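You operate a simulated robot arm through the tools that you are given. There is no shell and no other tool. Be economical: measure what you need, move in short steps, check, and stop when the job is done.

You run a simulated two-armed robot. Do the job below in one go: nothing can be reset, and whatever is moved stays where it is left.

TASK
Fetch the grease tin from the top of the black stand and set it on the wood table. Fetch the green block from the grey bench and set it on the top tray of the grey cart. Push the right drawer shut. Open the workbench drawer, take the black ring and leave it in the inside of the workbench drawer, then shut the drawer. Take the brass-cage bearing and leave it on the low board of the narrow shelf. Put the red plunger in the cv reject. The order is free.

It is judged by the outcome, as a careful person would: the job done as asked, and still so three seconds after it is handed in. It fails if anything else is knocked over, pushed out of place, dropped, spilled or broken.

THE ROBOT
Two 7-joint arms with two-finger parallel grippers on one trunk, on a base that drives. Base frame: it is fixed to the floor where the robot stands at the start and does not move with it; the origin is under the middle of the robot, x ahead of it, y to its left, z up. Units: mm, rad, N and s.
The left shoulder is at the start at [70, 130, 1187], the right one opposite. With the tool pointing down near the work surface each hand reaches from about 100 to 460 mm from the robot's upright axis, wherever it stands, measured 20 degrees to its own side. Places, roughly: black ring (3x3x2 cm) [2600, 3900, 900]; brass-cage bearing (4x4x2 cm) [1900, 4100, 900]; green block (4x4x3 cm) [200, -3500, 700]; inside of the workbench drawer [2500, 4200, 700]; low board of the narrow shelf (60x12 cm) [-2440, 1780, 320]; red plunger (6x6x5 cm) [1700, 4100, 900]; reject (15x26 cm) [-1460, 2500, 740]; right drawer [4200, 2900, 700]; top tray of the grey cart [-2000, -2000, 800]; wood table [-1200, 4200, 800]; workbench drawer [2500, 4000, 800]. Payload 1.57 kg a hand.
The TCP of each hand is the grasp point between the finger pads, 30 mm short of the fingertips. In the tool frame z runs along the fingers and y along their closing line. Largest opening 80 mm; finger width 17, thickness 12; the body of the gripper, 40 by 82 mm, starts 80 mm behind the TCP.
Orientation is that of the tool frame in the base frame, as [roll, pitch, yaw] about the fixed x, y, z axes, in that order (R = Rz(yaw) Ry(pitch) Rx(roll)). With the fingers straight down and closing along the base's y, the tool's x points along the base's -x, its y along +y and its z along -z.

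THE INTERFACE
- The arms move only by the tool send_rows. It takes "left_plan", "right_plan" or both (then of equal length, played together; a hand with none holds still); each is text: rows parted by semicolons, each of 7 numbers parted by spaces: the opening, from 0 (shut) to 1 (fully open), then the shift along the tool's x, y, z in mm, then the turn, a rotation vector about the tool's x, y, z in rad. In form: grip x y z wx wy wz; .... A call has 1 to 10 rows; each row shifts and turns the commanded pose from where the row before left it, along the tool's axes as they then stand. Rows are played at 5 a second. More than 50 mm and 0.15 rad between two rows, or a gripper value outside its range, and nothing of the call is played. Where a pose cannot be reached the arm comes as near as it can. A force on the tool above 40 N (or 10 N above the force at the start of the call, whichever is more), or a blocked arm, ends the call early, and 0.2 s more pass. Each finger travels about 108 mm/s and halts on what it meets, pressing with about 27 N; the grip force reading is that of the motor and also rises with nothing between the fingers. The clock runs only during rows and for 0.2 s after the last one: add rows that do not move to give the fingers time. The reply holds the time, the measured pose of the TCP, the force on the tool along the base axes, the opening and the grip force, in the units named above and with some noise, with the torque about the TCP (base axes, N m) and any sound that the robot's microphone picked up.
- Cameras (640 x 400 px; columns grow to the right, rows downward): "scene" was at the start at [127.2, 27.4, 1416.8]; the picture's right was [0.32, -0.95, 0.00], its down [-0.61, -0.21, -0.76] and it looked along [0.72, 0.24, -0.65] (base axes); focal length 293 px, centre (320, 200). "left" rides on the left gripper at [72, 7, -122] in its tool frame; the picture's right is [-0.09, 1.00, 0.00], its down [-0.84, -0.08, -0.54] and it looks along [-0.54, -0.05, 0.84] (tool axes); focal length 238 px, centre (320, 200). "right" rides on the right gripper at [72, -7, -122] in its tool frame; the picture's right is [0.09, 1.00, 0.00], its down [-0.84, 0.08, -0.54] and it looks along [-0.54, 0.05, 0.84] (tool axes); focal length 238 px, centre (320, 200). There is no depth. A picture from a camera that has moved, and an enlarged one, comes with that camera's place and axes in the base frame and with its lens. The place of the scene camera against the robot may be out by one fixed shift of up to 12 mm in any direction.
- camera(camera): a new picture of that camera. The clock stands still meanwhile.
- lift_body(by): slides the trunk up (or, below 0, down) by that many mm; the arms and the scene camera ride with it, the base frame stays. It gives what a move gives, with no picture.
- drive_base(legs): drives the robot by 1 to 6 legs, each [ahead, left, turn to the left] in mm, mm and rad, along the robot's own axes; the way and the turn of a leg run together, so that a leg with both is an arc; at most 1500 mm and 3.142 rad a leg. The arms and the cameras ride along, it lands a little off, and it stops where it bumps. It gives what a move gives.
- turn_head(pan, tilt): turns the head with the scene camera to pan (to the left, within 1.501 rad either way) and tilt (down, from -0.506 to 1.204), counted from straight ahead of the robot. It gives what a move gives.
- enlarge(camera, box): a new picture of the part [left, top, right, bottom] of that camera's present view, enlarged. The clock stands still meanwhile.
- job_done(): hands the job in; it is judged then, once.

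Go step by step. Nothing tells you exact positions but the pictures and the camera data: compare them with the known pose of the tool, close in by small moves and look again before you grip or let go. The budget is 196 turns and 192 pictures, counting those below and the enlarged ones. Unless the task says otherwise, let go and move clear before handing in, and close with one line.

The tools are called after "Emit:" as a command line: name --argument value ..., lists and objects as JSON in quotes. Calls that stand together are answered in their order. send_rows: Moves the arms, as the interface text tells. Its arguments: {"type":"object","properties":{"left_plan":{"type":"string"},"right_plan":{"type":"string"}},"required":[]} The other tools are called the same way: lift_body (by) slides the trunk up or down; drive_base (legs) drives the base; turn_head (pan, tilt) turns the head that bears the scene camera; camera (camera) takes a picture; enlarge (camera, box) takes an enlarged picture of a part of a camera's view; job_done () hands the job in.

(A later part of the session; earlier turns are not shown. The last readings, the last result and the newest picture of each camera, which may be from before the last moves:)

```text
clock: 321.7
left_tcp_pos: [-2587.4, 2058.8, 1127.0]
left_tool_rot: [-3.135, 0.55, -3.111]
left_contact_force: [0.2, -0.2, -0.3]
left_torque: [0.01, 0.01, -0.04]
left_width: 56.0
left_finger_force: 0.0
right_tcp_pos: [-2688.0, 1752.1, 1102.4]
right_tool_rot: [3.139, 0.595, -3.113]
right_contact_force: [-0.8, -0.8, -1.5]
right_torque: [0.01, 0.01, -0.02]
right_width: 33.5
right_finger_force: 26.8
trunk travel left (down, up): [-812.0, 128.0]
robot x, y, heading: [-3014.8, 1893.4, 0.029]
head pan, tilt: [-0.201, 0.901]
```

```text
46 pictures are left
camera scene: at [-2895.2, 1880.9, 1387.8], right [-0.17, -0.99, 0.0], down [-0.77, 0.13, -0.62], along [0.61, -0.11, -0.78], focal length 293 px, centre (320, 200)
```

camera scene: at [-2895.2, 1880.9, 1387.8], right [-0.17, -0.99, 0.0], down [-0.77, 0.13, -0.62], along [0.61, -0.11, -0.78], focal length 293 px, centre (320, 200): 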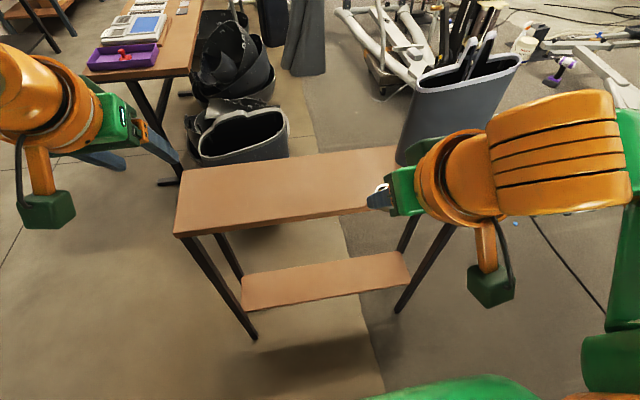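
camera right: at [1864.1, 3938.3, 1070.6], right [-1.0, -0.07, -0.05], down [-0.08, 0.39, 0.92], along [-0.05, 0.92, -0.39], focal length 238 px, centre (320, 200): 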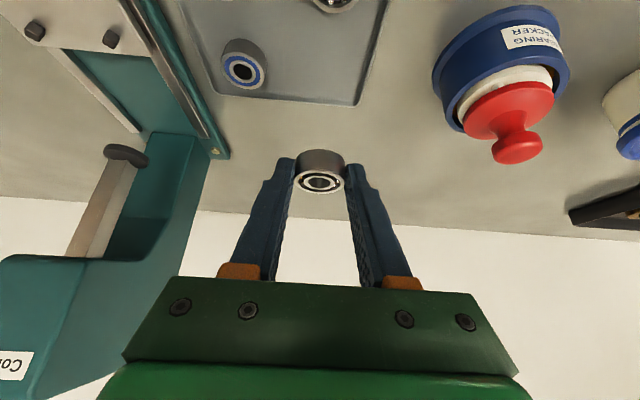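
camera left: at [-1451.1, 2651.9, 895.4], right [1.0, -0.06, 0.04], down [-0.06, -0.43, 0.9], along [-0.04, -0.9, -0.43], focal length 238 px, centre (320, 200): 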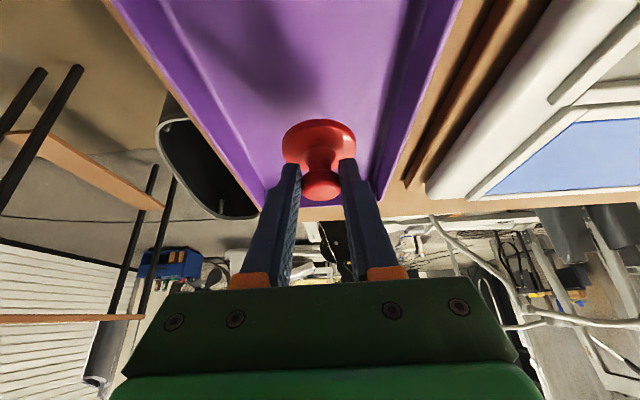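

The low board spans x -2508..-2384, y 1450..2080. Before lowering the trunk I retract and untilt the left hand so it stays clear of the shelf.

Emit:
send_rows --left_plan "0.7 0 0 0 0 0.138 0; 0.7 0 0 0 0 0.138 0; 0.7 0 0 0 0 0.138 0; 0.7 0 0 0 0 0.138 0; 0.7 45 0 0 0 0 0; 0.7 45 0 0 0 0 0; 0.7 45 0 0 0 0 0; 0.7 30 0 -20 0 0 0; 0.7 0 0 -40 0 0 0; 0.7 0 0 0 0 0 0"

Emit:
lift_body --by -480

Emit:
turn_head --pan -0.2 --tilt 0.5

Emit:
camera --camera "scene"

Emit:
camera --camera "right"

```text
clock: 323.9
left_tcp_pos: [-2772.0, 2089.0, 1176.5]
left_tool_rot: [-3.133, -0.002, -3.119]
left_contact_force: [0.6, 1.4, -0.1]
left_torque: [0.04, 0.0, -0.02]
left_width: 56.0
left_finger_force: 0.0
left hand out of reach, approached as far as the arm can: row 3, 4
right_tcp_pos: [-2687.6, 1752.6, 1102.4]
right_tool_rot: [3.138, 0.594, -3.112]
right_contact_force: [0.3, 0.0, -1.0]
right_torque: [0.02, 0.03, 0.0]
right_width: 33.1
right_finger_force: 26.6
trunk travel left (down, up): [-812.0, 128.0]
robot x, y, heading: [-3015.6, 1890.2, 0.03]
head pan, tilt: [-0.201, 0.901]
```

```text
refused: -480 is not a number from -400 to 400
```

```text
clock: 324.8
left_tcp_pos: [-2772.3, 2090.3, 1176.8]
left_tool_rot: [-3.138, -0.003, -3.118]
left_contact_force: [-0.5, 0.2, 0.0]
left_torque: [0.0, 0.02, 0.02]
left_width: 56.3
left_finger_force: 0.1
right_tcp_pos: [-2689.7, 1752.8, 1101.9]
right_tool_rot: [3.14, 0.593, -3.11]
right_contact_force: [0.8, 0.6, -1.0]
right_torque: [0.05, 0.01, 0.02]
right_width: 33.3
right_finger_force: 27.2
trunk travel left (down, up): [-812.0, 128.0]
robot x, y, heading: [-3016.8, 1896.9, 0.034]
head pan, tilt: [-0.201, 0.499]
```

```text
45 pictures are left
camera scene: at [-2880.1, 1878.1, 1421.6], right [-0.17, -0.98, 0.0], down [-0.47, 0.08, -0.88], along [0.86, -0.15, -0.48], focal length 293 px, centre (320, 200)
```

scene: 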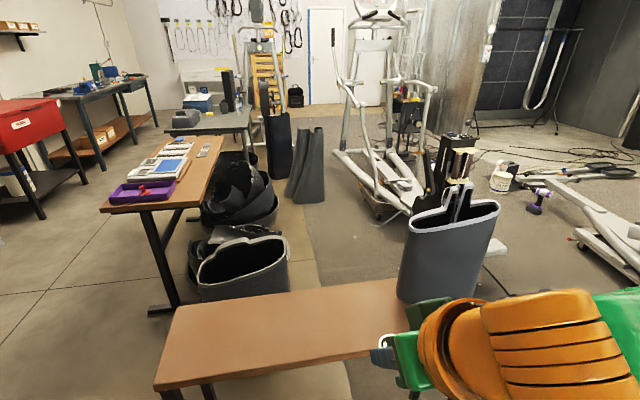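

```text
44 pictures are left
camera right: at [-2815.9, 1741.7, 1163.1], right [-0.11, 0.99, -0.05], down [0.39, 0.09, 0.92], along [0.92, 0.08, -0.39], focal length 238 px, centre (320, 200)
```

right: 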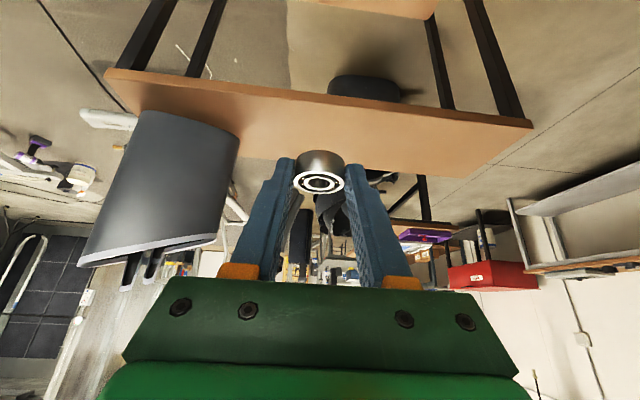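

Both hands are clear of the shelf's near edge. I lower the trunk in two strokes.

Emit:
lift_body --by -400

Emit:
lift_body --by -190

Emit:
turn_head --pan -0.2 --tilt 0.7

Emit:
camera --camera "scene"

Emit:
camera --camera "right"

```text
clock: 328.6
left_tcp_pos: [-2773.7, 2089.8, 776.7]
left_tool_rot: [-3.135, -0.002, -3.117]
left_contact_force: [0.0, 0.6, 0.4]
left_torque: [-0.03, -0.02, 0.02]
left_width: 56.1
left_finger_force: 0.1
right_tcp_pos: [-2688.2, 1751.6, 702.6]
right_tool_rot: [3.141, 0.594, -3.113]
right_contact_force: [0.3, 0.2, -1.2]
right_torque: [0.01, -0.03, -0.01]
right_width: 33.6
right_finger_force: 27.3
trunk travel left (down, up): [-412.0, 528.0]
robot x, y, heading: [-3017.0, 1892.6, 0.031]
head pan, tilt: [-0.201, 0.499]
```

```text
clock: 330.7
left_tcp_pos: [-2771.9, 2089.5, 585.2]
left_tool_rot: [-3.136, -0.002, -3.117]
left_contact_force: [-0.4, -0.3, -0.1]
left_torque: [0.0, -0.02, 0.0]
left_width: 56.3
left_finger_force: 0.0
right_tcp_pos: [-2688.2, 1751.4, 513.9]
right_tool_rot: [3.139, 0.593, -3.112]
right_contact_force: [-0.5, 0.0, -0.7]
right_torque: [0.01, 0.02, 0.01]
right_width: 33.6
right_finger_force: 26.7
trunk travel left (down, up): [-222.0, 718.0]
robot x, y, heading: [-3014.1, 1891.1, 0.028]
head pan, tilt: [-0.201, 0.499]
```

```text
clock: 331.4
left_tcp_pos: [-2771.2, 2090.3, 587.7]
left_tool_rot: [-3.137, -0.002, -3.115]
left_contact_force: [-0.7, 1.2, 0.3]
left_torque: [0.02, 0.0, -0.03]
left_width: 56.2
left_finger_force: 0.0
right_tcp_pos: [-2687.9, 1751.9, 512.3]
right_tool_rot: [3.14, 0.593, -3.112]
right_contact_force: [0.9, 0.1, -0.1]
right_torque: [0.04, -0.02, -0.01]
right_width: 33.3
right_finger_force: 27.1
trunk travel left (down, up): [-222.0, 718.0]
robot x, y, heading: [-3016.3, 1893.7, 0.026]
head pan, tilt: [-0.201, 0.7]
```

```text
43 pictures are left
camera scene: at [-2886.0, 1879.1, 814.0], right [-0.17, -0.98, 0.0], down [-0.63, 0.11, -0.77], along [0.75, -0.13, -0.64], focal length 293 px, centre (320, 200)
```

scene: 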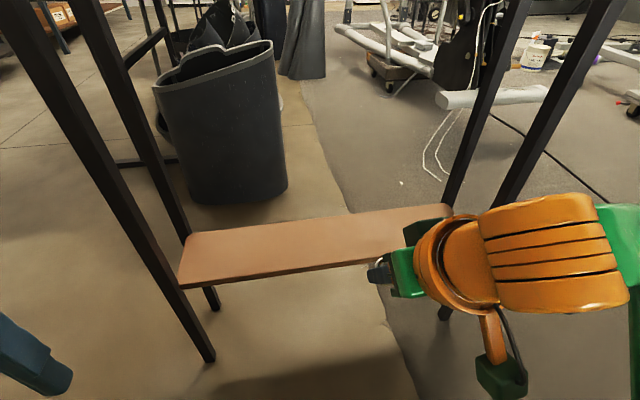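

```text
42 pictures are left
camera right: at [-2815.9, 1741.6, 573.1], right [-0.11, 0.99, -0.05], down [0.39, 0.09, 0.92], along [0.92, 0.08, -0.39], focal length 238 px, centre (320, 200)
```

right: 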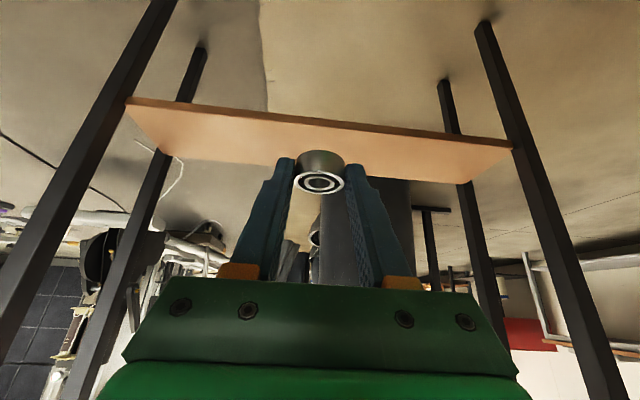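

The low board lies straight ahead between the legs. I advance 62 mm and reach in with the right arm, still well above the board.

Emit:
drive_base --legs '[[62, 0, 0]]'

Emit:
send_rows --right_plan "0.2 -15 0 34.6 0 0 0; 0.2 -15 0 34.6 0 0 0; 0.2 -15 0 34.6 0 0 0; 0.2 -15 0 34.6 0 0 0; 0.2 -15 0 34.6 0 0 0; 0.2 0 0 0 0 0 0"

Emit:
camera --camera "right"

Emit:
camera --camera "scene"

```text
clock: 332.4
left_tcp_pos: [-2709.8, 2092.2, 587.3]
left_tool_rot: [-3.136, -0.003, -3.116]
left_contact_force: [-0.5, -0.2, 0.2]
left_torque: [-0.01, 0.0, -0.01]
left_width: 56.2
left_finger_force: 0.1
right_tcp_pos: [-2626.3, 1752.0, 512.0]
right_tool_rot: [-3.141, 0.594, -3.114]
right_contact_force: [-0.7, -0.7, -0.6]
right_torque: [0.01, 0.01, 0.03]
right_width: 33.2
right_finger_force: 27.1
trunk travel left (down, up): [-222.0, 718.0]
robot x, y, heading: [-2951.9, 1898.7, 0.022]
head pan, tilt: [-0.201, 0.7]
```

```text
clock: 333.8
left_tcp_pos: [-2710.1, 2091.0, 585.7]
left_tool_rot: [-3.137, -0.003, -3.119]
left_contact_force: [0.0, -0.7, -0.9]
left_torque: [0.02, 0.02, 0.02]
left_width: 56.0
left_finger_force: 0.1
right_tcp_pos: [-2467.0, 1756.9, 411.4]
right_tool_rot: [-3.141, 0.593, -3.111]
right_contact_force: [0.3, -0.4, -0.7]
right_torque: [-0.02, 0.04, -0.01]
right_width: 33.7
right_finger_force: 27.5
trunk travel left (down, up): [-222.0, 718.0]
robot x, y, heading: [-2953.7, 1896.2, 0.027]
head pan, tilt: [-0.201, 0.7]
```

```text
41 pictures are left
camera right: at [-2593.6, 1746.9, 472.2], right [-0.11, 0.99, -0.05], down [0.39, 0.09, 0.92], along [0.92, 0.08, -0.39], focal length 238 px, centre (320, 200)
```

right: 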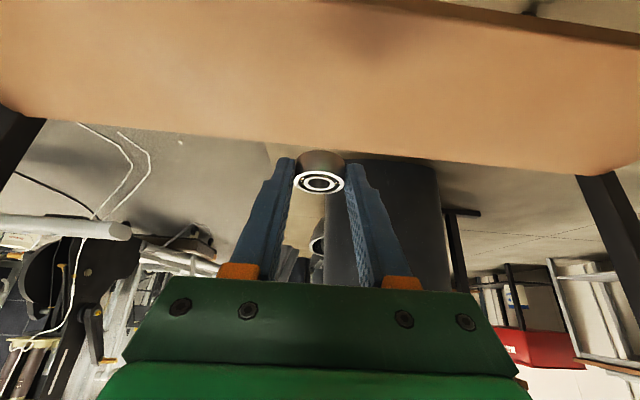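

```text
40 pictures are left
camera scene: at [-2824.2, 1880.6, 814.0], right [-0.17, -0.98, 0.0], down [-0.63, 0.11, -0.76], along [0.75, -0.13, -0.64], focal length 293 px, centre (320, 200)
```

scene: 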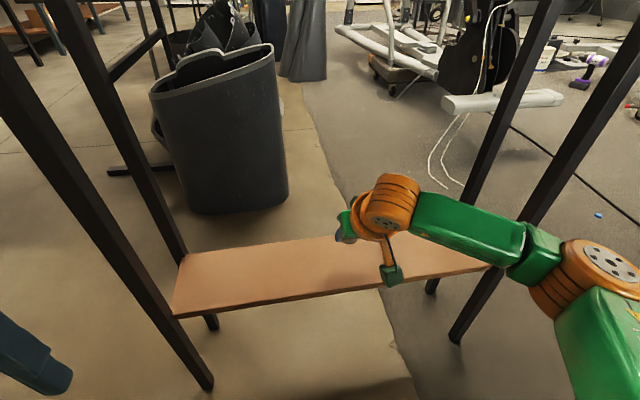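

The bearing is above the board's middle line (x about -2450). I lower straight down towards the board.

Emit:
send_rows --right_plan "0.2 11.3 0 16.5 0 0 0; 0.2 8.5 0 12.4 0 0 0; 0.2 3 0 4.3 0 0 0; 0.2 0 0 0 0 0 0"

Emit:
camera --camera "right"

Emit:
enlarge --camera "scene" --box '[280, 190, 440, 310]'

```text
clock: 334.8
left_tcp_pos: [-2710.5, 2092.0, 586.4]
left_tool_rot: [-3.136, -0.003, -3.117]
left_contact_force: [0.6, -0.3, -0.1]
left_torque: [-0.01, -0.02, 0.0]
left_width: 56.0
left_finger_force: 0.0
right_tcp_pos: [-2467.8, 1757.8, 372.6]
right_tool_rot: [3.141, 0.593, -3.114]
right_contact_force: [0.7, 0.5, -0.9]
right_torque: [0.07, 0.02, -0.03]
right_width: 33.3
right_finger_force: 26.7
trunk travel left (down, up): [-222.0, 718.0]
robot x, y, heading: [-2954.7, 1895.7, 0.027]
head pan, tilt: [-0.201, 0.7]
```

```text
39 pictures are left
camera right: at [-2595.3, 1748.9, 432.6], right [-0.11, 0.99, -0.05], down [0.39, 0.09, 0.92], along [0.92, 0.08, -0.39], focal length 238 px, centre (320, 200)
```

right: 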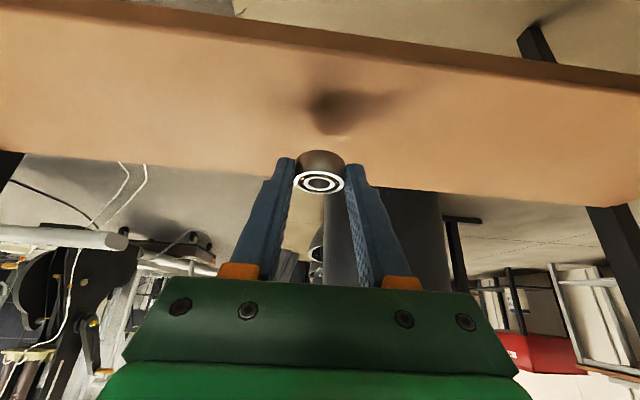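

```text
3.33 times, centred on (360, 250) of scene
camera zoom: at [-2824.2, 1880.6, 814.0], right [-0.17, -0.98, 0.0], down [-0.63, 0.11, -0.76], along [0.75, -0.13, -0.64], focal length 976 px, centre (187, 33)
```

zoom: 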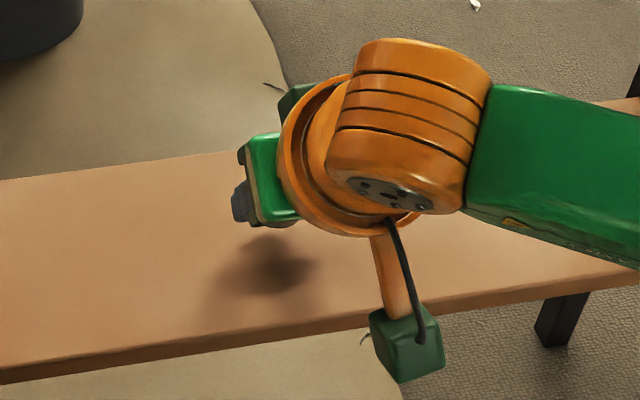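

The bearing is about 2 cm above the board, centred in its depth. I lower 13 mm and then feel down.

Emit:
send_rows --right_plan "0.2 4 0 5.8 0 0 0; 0.2 3.4 0 5 0 0 0; 0.2 1.1 0 1.65 0 0 0; 0.2 1.1 0 1.65 0 0 0; 0.2 1.1 0 1.65 0 0 0; 0.2 0 0 0 0 0 0"

Emit:
enlarge --camera "right" --box '[230, 80, 410, 220]'

```text
clock: 336.2
left_tcp_pos: [-2709.4, 2091.8, 586.7]
left_tool_rot: [-3.137, -0.002, -3.117]
left_contact_force: [0.2, -0.6, 0.0]
left_torque: [0.02, 0.0, 0.0]
left_width: 55.8
left_finger_force: 0.0
right_tcp_pos: [-2468.8, 1758.5, 352.0]
right_tool_rot: [3.14, 0.593, -3.113]
right_contact_force: [-0.2, 0.5, -0.7]
right_torque: [0.03, 0.01, 0.01]
right_width: 33.3
right_finger_force: 27.5
trunk travel left (down, up): [-222.0, 718.0]
robot x, y, heading: [-2952.8, 1892.2, 0.025]
head pan, tilt: [-0.201, 0.7]
```

```text
2.86 times, centred on (320, 150) of right
camera zoom: at [-2595.4, 1748.2, 412.6], right [-0.11, 0.99, -0.05], down [0.39, 0.09, 0.92], along [0.92, 0.08, -0.39], focal length 681 px, centre (320, 343)
```

zoom: 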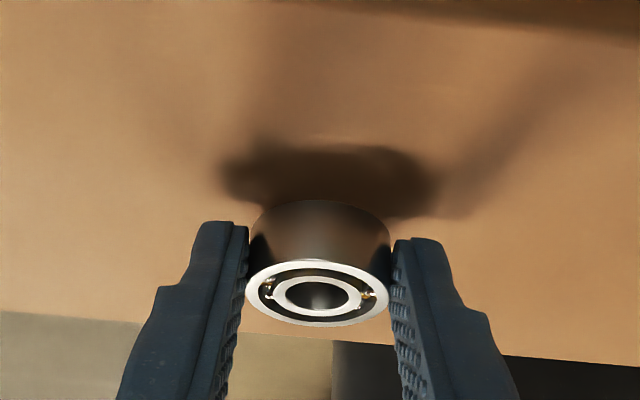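

Emit:
send_rows --right_plan "0.2 1.1 0 1.65 0 0 0; 0.2 1.1 0 1.65 0 0 0; 0.2 1.1 0 1.65 0 0 0; 0.2 1.1 0 1.65 0 0 0; 0.2 0 0 0 0 0 0"

Emit:
enlarge --camera "right" --box '[230, 80, 410, 220]'

```text
clock: 337.4
left_tcp_pos: [-2712.1, 2091.4, 586.8]
left_tool_rot: [-3.133, 0.001, -3.12]
left_contact_force: [-0.4, -0.3, 0.0]
left_torque: [-0.01, 0.02, 0.01]
left_width: 55.9
left_finger_force: 0.0
right_tcp_pos: [-2469.0, 1757.5, 347.8]
right_tool_rot: [3.141, 0.598, -3.113]
right_contact_force: [3.8, -2.4, 15.0]
right_torque: [-0.17, -0.3, -0.01]
right_width: 33.3
right_finger_force: 26.6
trunk travel left (down, up): [-222.0, 718.0]
robot x, y, heading: [-2954.6, 1894.9, 0.028]
head pan, tilt: [-0.201, 0.7]
```

```text
2.86 times, centred on (320, 150) of right
camera zoom: at [-2596.6, 1747.7, 407.0], right [-0.1, 0.99, -0.05], down [0.38, 0.09, 0.92], along [0.92, 0.08, -0.39], focal length 681 px, centre (320, 343)
```

zoom: 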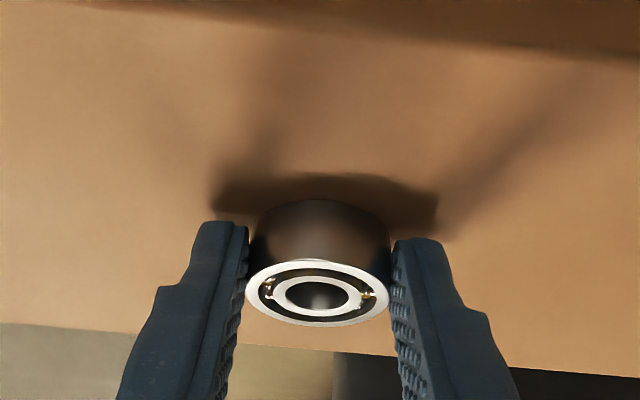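

Contact: the bearing is on the low board. I ease, open and withdraw along the fingers, back out of the shelf.

Emit:
send_rows --right_plan "0.2 -0.4 0 -0.6 0 0 0; 0.42 0 0 0 0 0 0; 0.55 0 0 0 0 0 0; 0.55 0 0 0 0 0 0; 0.55 0 0 -10 0 0 0; 0.55 0 0 -25 0 0 0; 0.55 0 0 -40 0 0 0; 0.55 0 0 -40 0 0 0; 0.55 0 0 -40 0 0 0; 0.55 0 0 0 0 0 0"

Emit:
camera --camera "right"

Emit:
enlarge --camera "scene" --box '[280, 190, 440, 310]'

```text
clock: 339.6
left_tcp_pos: [-2709.0, 2091.5, 586.5]
left_tool_rot: [-3.135, -0.003, -3.119]
left_contact_force: [-0.3, 0.1, -0.1]
left_torque: [-0.02, -0.01, -0.02]
left_width: 56.2
left_finger_force: 0.0
right_tcp_pos: [-2554.8, 1753.2, 475.5]
right_tool_rot: [-3.141, 0.592, -3.114]
right_contact_force: [-0.5, 0.6, -0.2]
right_torque: [0.0, 0.02, 0.01]
right_width: 43.9
right_finger_force: 0.0
trunk travel left (down, up): [-222.0, 718.0]
robot x, y, heading: [-2952.4, 1895.2, 0.023]
head pan, tilt: [-0.201, 0.7]
```

```text
35 pictures are left
camera right: at [-2682.7, 1743.7, 536.5], right [-0.1, 0.99, -0.05], down [0.39, 0.09, 0.92], along [0.92, 0.08, -0.39], focal length 238 px, centre (320, 200)
```

right: 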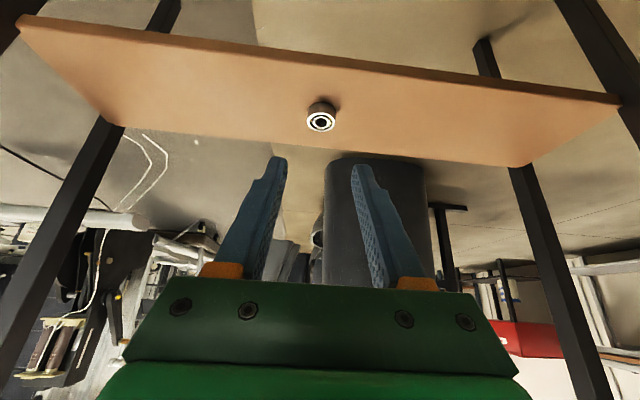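

```text
3.33 times, centred on (360, 250) of scene
camera zoom: at [-2824.3, 1880.6, 814.0], right [-0.17, -0.98, 0.0], down [-0.63, 0.11, -0.76], along [0.75, -0.13, -0.64], focal length 976 px, centre (187, 33)
```

zoom: 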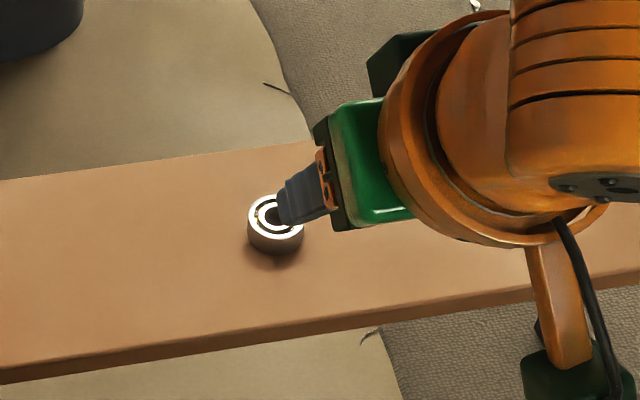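

The bearing sits flat on the low board. Now the green block: I back off, raise the trunk and look for a way south on the west side.

Emit:
drive_base --legs '[[-350, 0, 0]]'

Emit:
lift_body --by 400

Emit:
lift_body --by 200

Emit:
send_rows --right_plan "0.8 0 0 0 0 0.148 0; 0.8 0 0 0 0 0.148 0; 0.8 0 0 0 0 0.148 0; 0.8 0 0 0 0 0.148 0; 0.8 0 0 0 0 0 0"

Emit:
drive_base --legs '[[0, 0, -1.6]]'

Emit:
turn_head --pan 0.1 --tilt 0.35

Emit:
camera --camera "scene"

```text
clock: 341.9
left_tcp_pos: [-3063.8, 2081.5, 586.5]
left_tool_rot: [-3.135, -0.002, -3.128]
left_contact_force: [0.6, 0.7, -0.5]
left_torque: [0.0, 0.03, -0.01]
left_width: 55.8
left_finger_force: 0.2
right_tcp_pos: [-2911.4, 1742.9, 475.2]
right_tool_rot: [3.14, 0.593, -3.124]
right_contact_force: [-0.4, 0.6, 0.4]
right_torque: [0.03, -0.02, 0.03]
right_width: 43.8
right_finger_force: 0.1
trunk travel left (down, up): [-222.0, 718.0]
robot x, y, heading: [-3312.6, 1887.3, 0.019]
head pan, tilt: [-0.201, 0.7]
```

```text
clock: 345.8
left_tcp_pos: [-3064.6, 2081.8, 986.4]
left_tool_rot: [-3.136, -0.002, -3.126]
left_contact_force: [-0.5, 0.1, 0.0]
left_torque: [0.0, 0.01, -0.01]
left_width: 55.9
left_finger_force: 0.1
right_tcp_pos: [-2910.9, 1742.1, 876.3]
right_tool_rot: [3.139, 0.591, -3.122]
right_contact_force: [-0.6, 0.4, -0.1]
right_torque: [-0.03, 0.0, 0.01]
right_width: 44.3
right_finger_force: 0.0
trunk travel left (down, up): [-622.0, 318.0]
robot x, y, heading: [-3308.3, 1884.3, 0.014]
head pan, tilt: [-0.201, 0.7]
```

```text
clock: 347.9
left_tcp_pos: [-3064.3, 2081.8, 1185.8]
left_tool_rot: [-3.138, -0.001, -3.127]
left_contact_force: [0.4, -0.3, -0.1]
left_torque: [0.01, 0.01, 0.03]
left_width: 56.2
left_finger_force: 0.0
right_tcp_pos: [-2911.3, 1741.1, 1076.2]
right_tool_rot: [3.141, 0.594, -3.124]
right_contact_force: [0.6, 0.1, 0.1]
right_torque: [-0.01, 0.02, -0.03]
right_width: 44.4
right_finger_force: 0.0
trunk travel left (down, up): [-822.0, 118.0]
robot x, y, heading: [-3313.4, 1885.9, 0.018]
head pan, tilt: [-0.201, 0.7]
```

```text
clock: 349.1
left_tcp_pos: [-3063.4, 2081.9, 1186.3]
left_tool_rot: [-3.136, -0.003, -3.128]
left_contact_force: [-0.8, -0.2, 0.0]
left_torque: [0.0, -0.04, 0.02]
left_width: 56.2
left_finger_force: 0.1
right_tcp_pos: [-2911.6, 1743.4, 1075.3]
right_tool_rot: [3.139, 0.0, -3.119]
right_contact_force: [0.1, -0.7, -0.6]
right_torque: [0.01, -0.02, 0.01]
right_width: 63.9
right_finger_force: 0.0
trunk travel left (down, up): [-822.0, 118.0]
robot x, y, heading: [-3311.0, 1889.2, 0.015]
head pan, tilt: [-0.201, 0.7]
```

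```text
clock: 353.4
left_tcp_pos: [-3127.1, 1630.4, 1187.1]
left_tool_rot: [-3.135, -0.001, 1.534]
left_contact_force: [0.0, 0.0, 0.1]
left_torque: [0.01, 0.0, -0.03]
left_width: 56.1
left_finger_force: 0.1
right_tcp_pos: [-3472.9, 1495.7, 1075.1]
right_tool_rot: [3.142, 0.002, 1.542]
right_contact_force: [1.1, -0.1, -0.2]
right_torque: [0.0, 0.03, 0.0]
right_width: 64.0
right_finger_force: 0.0
trunk travel left (down, up): [-822.0, 118.0]
robot x, y, heading: [-3311.9, 1889.4, -1.603]
head pan, tilt: [-0.201, 0.7]
```

```text
clock: 354.3
left_tcp_pos: [-3127.6, 1630.0, 1186.5]
left_tool_rot: [-3.137, -0.001, 1.536]
left_contact_force: [0.5, 0.6, 0.4]
left_torque: [0.0, 0.0, 0.02]
left_width: 56.3
left_finger_force: 0.0
right_tcp_pos: [-3473.4, 1495.8, 1074.8]
right_tool_rot: [3.14, 0.003, 1.54]
right_contact_force: [-0.7, 0.0, 1.0]
right_torque: [0.0, 0.01, 0.0]
right_width: 64.2
right_finger_force: 0.0
trunk travel left (down, up): [-822.0, 118.0]
robot x, y, heading: [-3306.5, 1888.1, -1.602]
head pan, tilt: [0.099, 0.351]
```

```text
33 pictures are left
camera scene: at [-3308.9, 1743.7, 1445.3], right [-1.0, -0.06, 0.0], down [-0.02, 0.34, -0.94], along [0.06, -0.94, -0.34], focal length 293 px, centre (320, 200)
```

scene: 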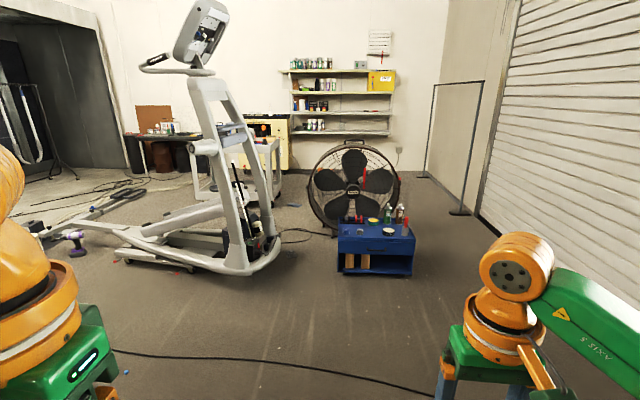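

West of the fan and blue toolbox there is a clear lane at about x = -4330. I take it, checking on the way.

Emit:
drive_base --legs '[[0, 0, 0.031], [200, -1020, 0], [1400, 0, 0]]'

Emit:
camera --camera "scene"

```text
clock: 366.4
left_tcp_pos: [-4115.9, 57.9, 1186.7]
left_tool_rot: [-3.137, 0.0, 1.557]
left_contact_force: [0.0, 0.1, 0.1]
left_torque: [0.02, -0.02, -0.01]
left_width: 56.2
left_finger_force: 0.1
right_tcp_pos: [-4458.0, -86.3, 1075.9]
right_tool_rot: [3.141, 0.002, 1.562]
right_contact_force: [-0.1, -0.2, 0.3]
right_torque: [-0.02, -0.03, -0.01]
right_width: 64.2
right_finger_force: 0.2
trunk travel left (down, up): [-822.0, 118.0]
robot x, y, heading: [-4306.3, 305.7, -1.586]
head pan, tilt: [0.099, 0.351]
```

```text
32 pictures are left
camera scene: at [-4298.7, 166.5, 1445.5], right [-1.0, -0.09, 0.0], down [-0.03, 0.34, -0.94], along [0.08, -0.94, -0.34], focal length 293 px, centre (320, 200)
```

scene: 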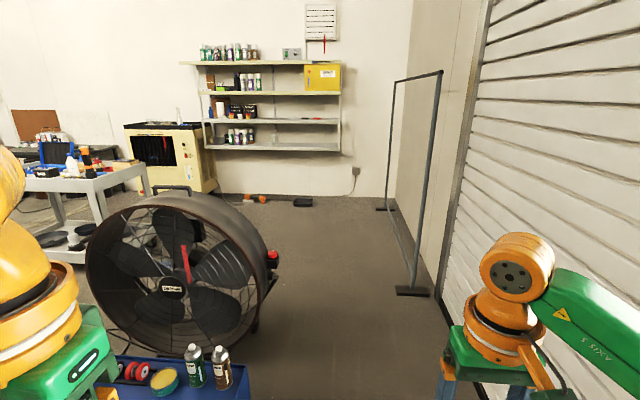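

The lane is clear. I go on south past the fan, then bear left and turn east.

Emit:
drive_base --legs '[[0, 0, 0.016], [1480, 0, 0], [820, 0, 0], [720, 600, 0], [0, 0, 1.57]]'

Emit:
turn_head --pan 0 --tilt 0.35

Emit:
camera --camera "scene"

```text
clock: 386.3
left_tcp_pos: [-3502.5, -2525.5, 1186.2]
left_tool_rot: [-3.137, -0.002, 3.14]
left_contact_force: [0.2, 0.7, 0.1]
left_torque: [-0.01, 0.01, 0.01]
left_width: 56.0
left_finger_force: 0.1
right_tcp_pos: [-3355.3, -2868.3, 1076.1]
right_tool_rot: [3.14, 0.002, -3.137]
right_contact_force: [0.1, -0.1, -0.5]
right_torque: [0.0, 0.02, 0.01]
right_width: 64.1
right_finger_force: 0.1
trunk travel left (down, up): [-822.0, 118.0]
robot x, y, heading: [-3752.2, -2716.8, -0.001]
head pan, tilt: [0.099, 0.351]
```

```text
clock: 387.0
left_tcp_pos: [-3501.6, -2526.6, 1187.1]
left_tool_rot: [-3.135, -0.002, 3.139]
left_contact_force: [0.0, -0.7, 1.1]
left_torque: [-0.01, 0.03, 0.01]
left_width: 56.2
left_finger_force: 0.0
right_tcp_pos: [-3355.5, -2866.8, 1074.8]
right_tool_rot: [3.139, 0.001, -3.138]
right_contact_force: [-0.1, 0.4, 0.2]
right_torque: [0.03, 0.03, -0.02]
right_width: 64.0
right_finger_force: 0.1
trunk travel left (down, up): [-822.0, 118.0]
robot x, y, heading: [-3751.3, -2717.3, 0.001]
head pan, tilt: [0.0, 0.351]
```

```text
31 pictures are left
camera scene: at [-3611.8, -2716.5, 1445.4], right [0.0, -1.0, 0.0], down [-0.34, 0.0, -0.94], along [0.94, 0.0, -0.34], focal length 293 px, centre (320, 200)
```

scene: 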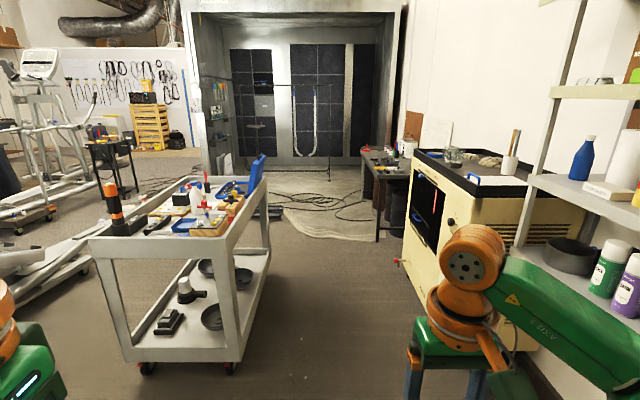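

The lane between cart (south edge y about -2235) and the cooler is open. I drive east along y = -2720 toward the grey bench and face it.

Emit:
drive_base --legs '[[1480, 0, 0], [1480, 0, 0], [700, 0, 0], [0, 0, -1.57]]'

Emit:
turn_head --pan 0 --tilt 0.6

Emit:
camera --camera "scene"

```text
clock: 408.4
left_tcp_pos: [96.2, -2742.7, 1185.8]
left_tool_rot: [-3.134, -0.003, 1.671]
left_contact_force: [0.6, 0.0, -0.8]
left_torque: [-0.06, 0.0, 0.01]
left_width: 56.2
left_finger_force: 0.1
right_tcp_pos: [-228.4, -2924.7, 1074.9]
right_tool_rot: [-3.141, 0.001, 1.676]
right_contact_force: [0.1, 0.0, 0.6]
right_torque: [-0.01, 0.01, 0.01]
right_width: 64.1
right_finger_force: 0.0
trunk travel left (down, up): [-822.0, 118.0]
robot x, y, heading: [-119.4, -2511.5, -1.472]
head pan, tilt: [0.0, 0.351]
```

```text
clock: 409.2
left_tcp_pos: [95.8, -2743.4, 1187.5]
left_tool_rot: [-3.135, -0.001, 1.673]
left_contact_force: [-0.4, -0.2, 0.6]
left_torque: [0.03, 0.01, 0.0]
left_width: 55.9
left_finger_force: 0.1
right_tcp_pos: [-229.7, -2924.9, 1075.0]
right_tool_rot: [-3.141, 0.002, 1.677]
right_contact_force: [0.4, -1.0, 0.5]
right_torque: [-0.01, 0.0, 0.0]
right_width: 64.0
right_finger_force: 0.1
trunk travel left (down, up): [-822.0, 118.0]
robot x, y, heading: [-118.7, -2518.9, -1.469]
head pan, tilt: [0.0, 0.6]
```

```text
30 pictures are left
camera scene: at [-108.9, -2652.2, 1422.7], right [-0.99, -0.1, 0.0], down [-0.06, 0.56, -0.83], along [0.08, -0.82, -0.56], focal length 293 px, centre (320, 200)
```

scene: 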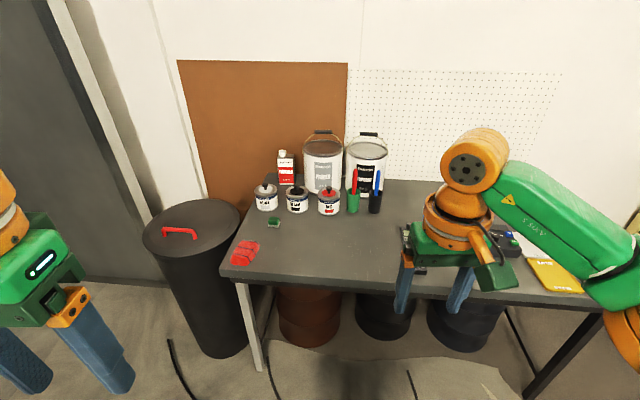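

I see a small green thing on the bench's left part. I enlarge to be sure it is the block.

Emit:
enlarge --camera "scene" --box '[220, 160, 400, 280]'

```text
3.33 times, centred on (310, 220) of scene
camera zoom: at [-108.9, -2652.2, 1422.7], right [-0.99, -0.1, 0.0], down [-0.06, 0.56, -0.83], along [0.08, -0.82, -0.56], focal length 976 px, centre (353, 133)
```

zoom: 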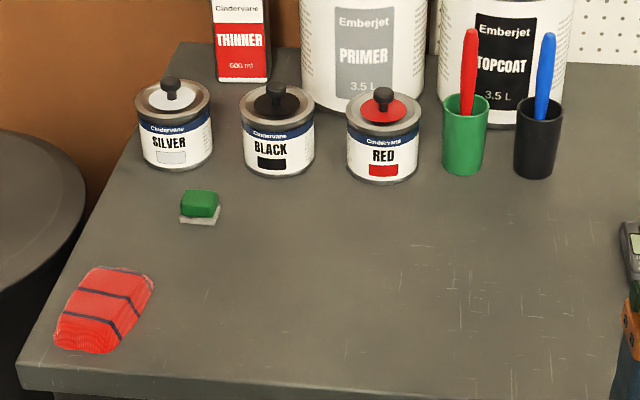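

The green block (on a pale base) is at about [150, -3505]. I move up to the bench, tilt the left hand as before and lower the trunk.

Emit:
drive_base --legs '[[0, 0, -0.1], [485, 119, 0]]'

Emit:
send_rows --left_plan "0.8 0 0 0 0 -0.14 0; 0.8 0 0 0 0 -0.14 0; 0.8 0 0 0 0 -0.14 0; 0.8 0 0 0 0 -0.14 0; 0.8 -30 0 25 0 0 0; 0.8 -30 0 25 0 0 0; 0.8 -30 0 25 0 0 0; 0.8 0 0 0 0 0 0" --right_plan "0.8 0 0 -20 0 0 0; 0.8 0 0 -20 0 0 0; 0.8 0 0 -20 0 0 0; 0.8 0 0 -20 0 0 0; 0.8 0 0 0 0 0 0; 0.8 0 0 0 0 0 0; 0.8 0 0 0 0 0 0; 0.8 0 0 0 0 0 0"

Emit:
lift_body --by -200

Emit:
camera --camera "left"

Emit:
camera --camera "scene"

```text
clock: 412.6
left_tcp_pos: [189.7, -3234.7, 1187.3]
left_tool_rot: [-3.137, 0.0, 1.566]
left_contact_force: [0.4, 0.8, 1.3]
left_torque: [-0.03, -0.01, 0.01]
left_width: 56.2
left_finger_force: 0.0
right_tcp_pos: [-151.5, -3381.5, 1076.2]
right_tool_rot: [3.139, 0.005, 1.572]
right_contact_force: [0.0, 0.3, -0.5]
right_torque: [-0.04, 0.02, -0.03]
right_width: 64.0
right_finger_force: 0.1
trunk travel left (down, up): [-822.0, 118.0]
robot x, y, heading: [-0.6, -2985.9, -1.572]
head pan, tilt: [0.0, 0.6]
```

```text
clock: 414.4
left_tcp_pos: [191.1, -3353.0, 1172.0]
left_tool_rot: [-3.134, 0.561, 1.569]
left_contact_force: [0.4, -1.0, 0.0]
left_torque: [0.0, 0.02, 0.01]
left_width: 64.2
left_finger_force: 0.0
right_tcp_pos: [-152.3, -3381.3, 1157.2]
right_tool_rot: [-3.141, 0.002, 1.576]
right_contact_force: [-0.5, 0.9, -0.2]
right_torque: [0.0, 0.03, -0.04]
right_width: 64.0
right_finger_force: 0.0
trunk travel left (down, up): [-822.0, 118.0]
robot x, y, heading: [2.3, -2984.8, -1.572]
head pan, tilt: [0.0, 0.6]
```

```text
clock: 416.5
left_tcp_pos: [190.6, -3353.5, 972.6]
left_tool_rot: [-3.134, 0.557, 1.571]
left_contact_force: [0.4, 0.0, -0.1]
left_torque: [0.02, 0.0, 0.01]
left_width: 64.1
left_finger_force: 0.0
right_tcp_pos: [-152.6, -3382.2, 956.0]
right_tool_rot: [3.141, 0.002, 1.573]
right_contact_force: [-0.5, -1.2, -0.7]
right_torque: [-0.01, 0.03, 0.0]
right_width: 63.9
right_finger_force: 0.0
trunk travel left (down, up): [-622.0, 318.0]
robot x, y, heading: [0.2, -2985.9, -1.573]
head pan, tilt: [0.0, 0.6]
```

```text
28 pictures are left
camera left: at [198.6, -3226.7, 1038.2], right [1.0, -0.08, 0.04], down [-0.07, -0.42, 0.9], along [-0.06, -0.9, -0.43], focal length 238 px, centre (320, 200)
```

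left: 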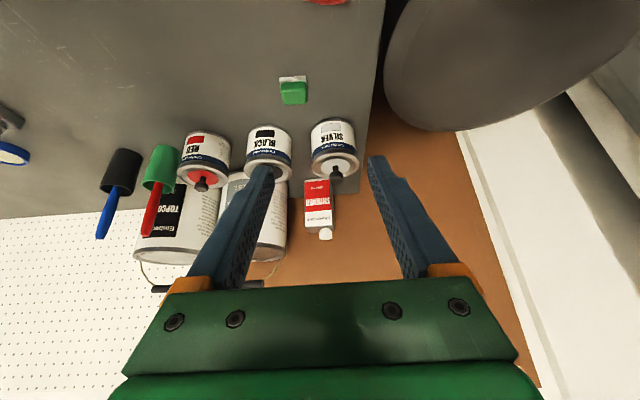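

```text
27 pictures are left
camera scene: at [-4.1, -3124.9, 1222.6], right [-1.0, 0.0, 0.0], down [0.0, 0.56, -0.83], along [0.0, -0.83, -0.56], focal length 293 px, centre (320, 200)
```

scene: 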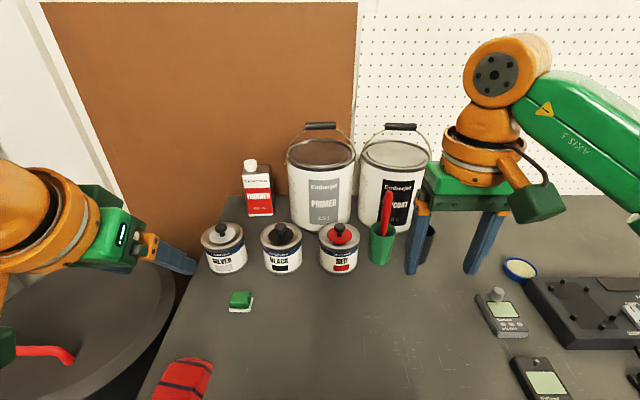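

The block's top is near [151, -3470, 747]. I bring the left hand above it.

Emit:
send_rows --left_plan "0.8 0.5 -8 39 0 0 0; 0.8 0.5 -8 39 0 0 0; 0.8 0.5 -8 39 0 0 0; 0.8 0.5 -8 39 0 0 0; 0.8 0.5 -8 39 0 0 0; 0.8 0 0 0 0 0 0"

Emit:
camera --camera "left"

```text
clock: 417.9
left_tcp_pos: [150.3, -3454.8, 809.5]
left_tool_rot: [-3.135, 0.56, 1.568]
left_contact_force: [-0.5, -0.7, 0.6]
left_torque: [-0.02, 0.02, -0.02]
left_width: 64.1
left_finger_force: 0.1
right_tcp_pos: [-153.9, -3381.5, 957.8]
right_tool_rot: [3.142, 0.003, 1.575]
right_contact_force: [0.2, -1.3, -0.3]
right_torque: [0.04, -0.02, -0.01]
right_width: 64.1
right_finger_force: 0.0
trunk travel left (down, up): [-622.0, 318.0]
robot x, y, heading: [0.1, -2987.0, -1.572]
head pan, tilt: [0.0, 0.6]
```

```text
26 pictures are left
camera left: at [157.7, -3328.0, 875.2], right [1.0, -0.08, 0.04], down [-0.07, -0.42, 0.9], along [-0.06, -0.9, -0.43], focal length 238 px, centre (320, 200)
```

left: 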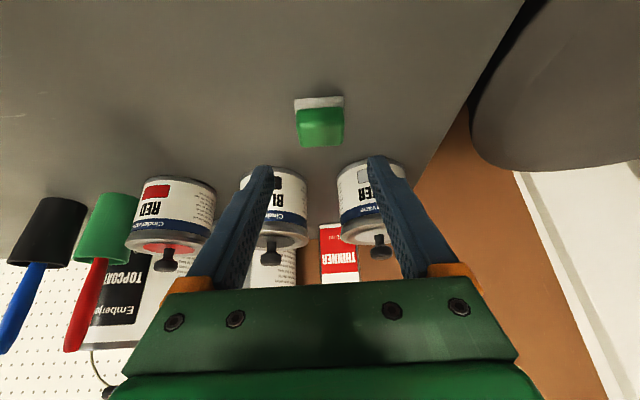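

Aligned. I descend to straddle the block.

Emit:
send_rows --left_plan "0.8 8 0 14 0 0 0; 0.8 8 0.5 14 0 0 0; 0.8 9 0 15 0 0 0; 0.8 0 0 0 0 0 0"

Emit:
camera --camera "left"

```text
clock: 418.9
left_tcp_pos: [152.4, -3455.2, 759.0]
left_tool_rot: [-3.132, 0.559, 1.572]
left_contact_force: [0.0, -0.1, 0.5]
left_torque: [0.01, 0.02, -0.02]
left_width: 63.9
left_finger_force: 0.1
right_tcp_pos: [-152.4, -3381.5, 956.2]
right_tool_rot: [3.14, 0.001, 1.573]
right_contact_force: [-0.2, 0.3, -0.5]
right_torque: [0.0, 0.02, 0.03]
right_width: 63.9
right_finger_force: 0.0
trunk travel left (down, up): [-622.0, 318.0]
robot x, y, heading: [-2.8, -2986.9, -1.575]
head pan, tilt: [0.0, 0.6]
```

```text
25 pictures are left
camera left: at [158.8, -3329.4, 824.8], right [1.0, -0.08, 0.04], down [-0.07, -0.42, 0.9], along [-0.06, -0.9, -0.43], focal length 238 px, centre (320, 200)
```

left: 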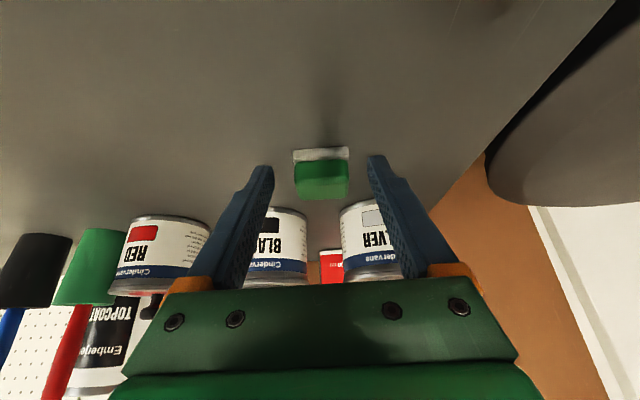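

Emit:
send_rows --left_plan "0.8 3.2 0 5 0 0 0; 0.8 0 0 0 0 0 0; 0.6 0 0 0 0 0 0; 0.45 0 0 0 0 0 0; 0.3 0 0 0 0 0 0; 0.3 0 0 0 0 0 0; 0.3 -2.6 0 -4.2 0 0 0; 0.3 -5.3 0 -8.5 0 0 0; 0.3 -10.6 0 -17 0 0 0; 0.3 0 0 0 0 0 0"

Emit:
camera --camera "left"

```text
clock: 421.1
left_tcp_pos: [152.2, -3454.6, 789.1]
left_tool_rot: [-3.136, 0.559, 1.571]
left_contact_force: [-0.1, 0.1, 0.1]
left_torque: [0.02, -0.02, -0.01]
left_width: 37.1
left_finger_force: 26.6
left hand out of reach, approached as far as the arm can: row 1
right_tcp_pos: [-152.7, -3381.5, 957.4]
right_tool_rot: [-3.141, 0.001, 1.573]
right_contact_force: [0.0, 0.4, 0.2]
right_torque: [0.0, -0.02, 0.02]
right_width: 64.0
right_finger_force: 0.0
trunk travel left (down, up): [-622.0, 318.0]
robot x, y, heading: [2.2, -2985.8, -1.575]
head pan, tilt: [0.0, 0.6]
```

```text
24 pictures are left
camera left: at [159.2, -3327.4, 854.9], right [1.0, -0.08, 0.04], down [-0.07, -0.42, 0.9], along [-0.06, -0.9, -0.43], focal length 238 px, centre (320, 200)
```

left: 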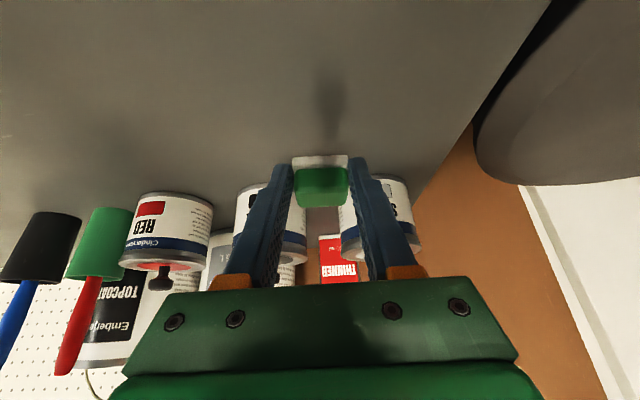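

The block is held (37 mm). I lift, back off and go along the lane to the south side of the cart, then turn to face it.

Emit:
lift_body --by 270

Emit:
drive_base --legs '[[-230, 0, 0], [0, -1400, 0], [0, -400, 0], [0, 0, -3.14]]'

Emit:
turn_head --pan 0 --tilt 0.7

Emit:
camera --camera "scene"

```text
clock: 423.9
left_tcp_pos: [151.6, -3454.2, 1059.6]
left_tool_rot: [-3.135, 0.558, 1.57]
left_contact_force: [0.0, 0.5, 0.0]
left_torque: [0.03, -0.02, 0.02]
left_width: 37.1
left_finger_force: 26.6
right_tcp_pos: [-153.2, -3380.6, 1225.8]
right_tool_rot: [-3.141, 0.001, 1.572]
right_contact_force: [0.1, -0.9, -0.1]
right_torque: [-0.02, 0.02, 0.04]
right_width: 64.1
right_finger_force: 0.2
trunk travel left (down, up): [-892.0, 48.0]
robot x, y, heading: [2.0, -2986.6, -1.572]
head pan, tilt: [0.0, 0.6]
```

```text
clock: 441.8
left_tcp_pos: [-1988.2, -2271.6, 1058.7]
left_tool_rot: [-3.136, 0.56, -1.576]
left_contact_force: [0.9, 0.5, 0.1]
left_torque: [-0.03, 0.01, 0.01]
left_width: 36.8
left_finger_force: 26.9
right_tcp_pos: [-1684.6, -2346.0, 1226.5]
right_tool_rot: [-3.141, 0.003, -1.574]
right_contact_force: [-0.8, 0.1, 0.1]
right_torque: [0.02, -0.03, -0.02]
right_width: 63.6
right_finger_force: 0.1
trunk travel left (down, up): [-892.0, 48.0]
robot x, y, heading: [-1833.7, -2741.8, 1.565]
head pan, tilt: [0.0, 0.6]
```

```text
clock: 442.4
left_tcp_pos: [-1988.7, -2271.8, 1059.8]
left_tool_rot: [-3.134, 0.558, -1.575]
left_contact_force: [0.4, -0.5, -0.2]
left_torque: [-0.01, -0.02, 0.0]
left_width: 36.4
left_finger_force: 26.8
right_tcp_pos: [-1684.3, -2344.7, 1227.1]
right_tool_rot: [3.14, 0.002, -1.572]
right_contact_force: [-0.4, 0.5, 0.6]
right_torque: [0.01, 0.02, -0.03]
right_width: 64.2
right_finger_force: 0.0
trunk travel left (down, up): [-892.0, 48.0]
robot x, y, heading: [-1835.5, -2740.4, 1.564]
head pan, tilt: [0.0, 0.7]
```

```text
23 pictures are left
camera scene: at [-1841.1, -2605.2, 1484.0], right [1.0, -0.01, 0.0], down [0.0, -0.64, -0.77], along [0.0, 0.77, -0.64], focal length 293 px, centre (320, 200)
```

scene: 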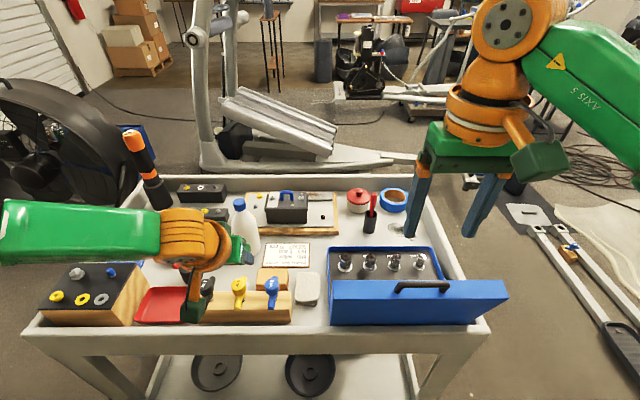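

The cart's tray is crowded; I enlarge it to find a free spot.

Emit:
enlarge --camera "scene" --box '[230, 170, 500, 340]'

Emit:
camera --camera "right"

```text
2.35 times, centred on (365, 255) of scene
camera zoom: at [-1841.1, -2605.2, 1484.0], right [1.0, -0.01, 0.0], down [0.0, -0.64, -0.77], along [0.0, 0.77, -0.64], focal length 689 px, centre (214, 71)
```

zoom: 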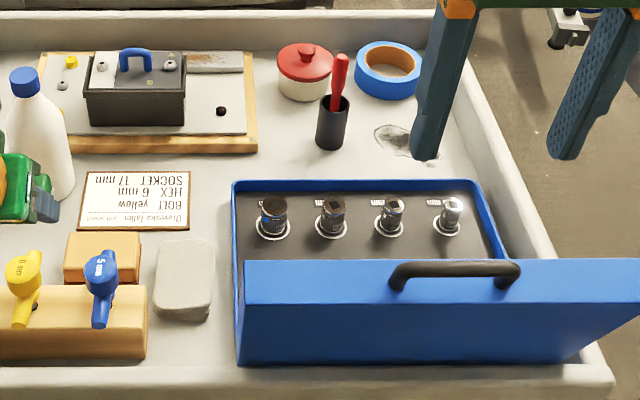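

```text
21 pictures are left
camera right: at [-1678.2, -2417.9, 1347.9], right [-1.0, -0.09, 0.0], down [-0.08, 0.84, 0.54], along [-0.05, 0.54, -0.84], focal length 238 px, centre (320, 200)
```

right: 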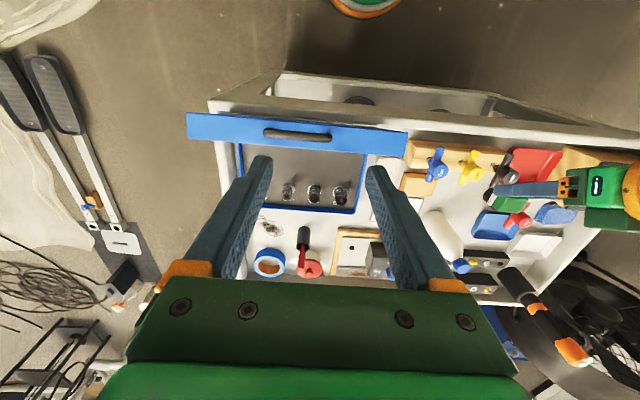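

There is a free spot on the tray's right part, around [-1555, -1945], best reached from the cart's east end. I drive round to the east side and face west.

Emit:
drive_base --legs '[[-60, -870, 0], [950, 0, 0], [0, 0, 1.575]]'

Emit:
turn_head --pan 0.1 --tilt 0.75

Emit:
camera --camera "scene"

```text
clock: 455.5
left_tcp_pos: [-1408.2, -2026.6, 1059.9]
left_tool_rot: [-3.136, 0.557, 0.011]
left_contact_force: [0.7, 0.4, -0.2]
left_torque: [0.0, -0.03, 0.0]
left_width: 36.3
left_finger_force: 27.4
right_tcp_pos: [-1339.8, -1720.4, 1226.4]
right_tool_rot: [3.138, 0.003, 0.012]
right_contact_force: [-0.5, 0.4, 0.9]
right_torque: [-0.03, 0.0, 0.01]
right_width: 63.9
right_finger_force: 0.1
trunk travel left (down, up): [-892.0, 48.0]
robot x, y, heading: [-940.2, -1867.9, -3.132]
head pan, tilt: [0.0, 0.7]
```

```text
clock: 456.2
left_tcp_pos: [-1407.1, -2026.4, 1059.0]
left_tool_rot: [-3.134, 0.558, 0.01]
left_contact_force: [0.7, 0.5, -0.2]
left_torque: [0.0, -0.02, 0.03]
left_width: 36.5
left_finger_force: 26.9
right_tcp_pos: [-1338.2, -1723.3, 1226.5]
right_tool_rot: [3.141, 0.002, 0.012]
right_contact_force: [0.7, 0.5, -0.7]
right_torque: [0.01, 0.03, -0.02]
right_width: 64.4
right_finger_force: 0.1
trunk travel left (down, up): [-892.0, 48.0]
robot x, y, heading: [-942.8, -1871.1, -3.135]
head pan, tilt: [0.099, 0.75]
```

```text
20 pictures are left
camera scene: at [-1078.6, -1878.5, 1479.7], right [-0.11, 0.99, 0.0], down [0.68, 0.07, -0.73], along [-0.73, -0.08, -0.68], focal length 293 px, centre (320, 200)
```

scene: 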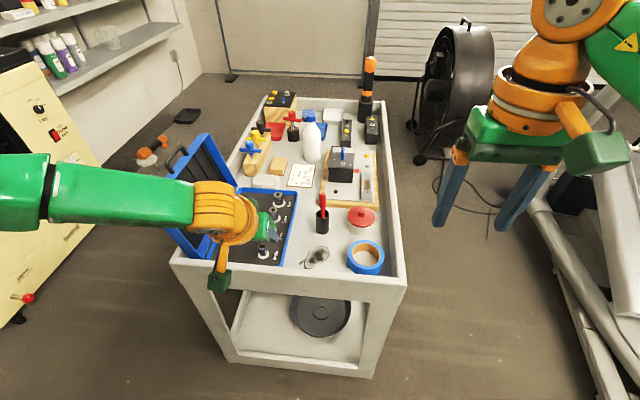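

I enlarge the near part of the tray to see what that grey thing is.

Emit:
enlarge --camera "scene" --box '[250, 170, 410, 290]'

```text
3.33 times, centred on (330, 230) of scene
camera zoom: at [-1078.6, -1878.5, 1479.7], right [-0.11, 0.99, 0.0], down [0.68, 0.07, -0.73], along [-0.73, -0.08, -0.68], focal length 976 px, centre (287, 100)
```

zoom: 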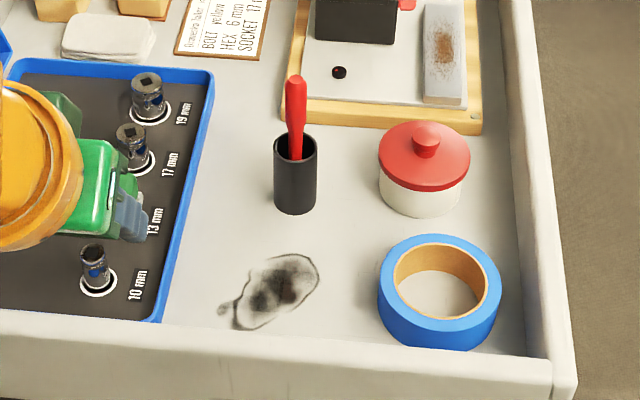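

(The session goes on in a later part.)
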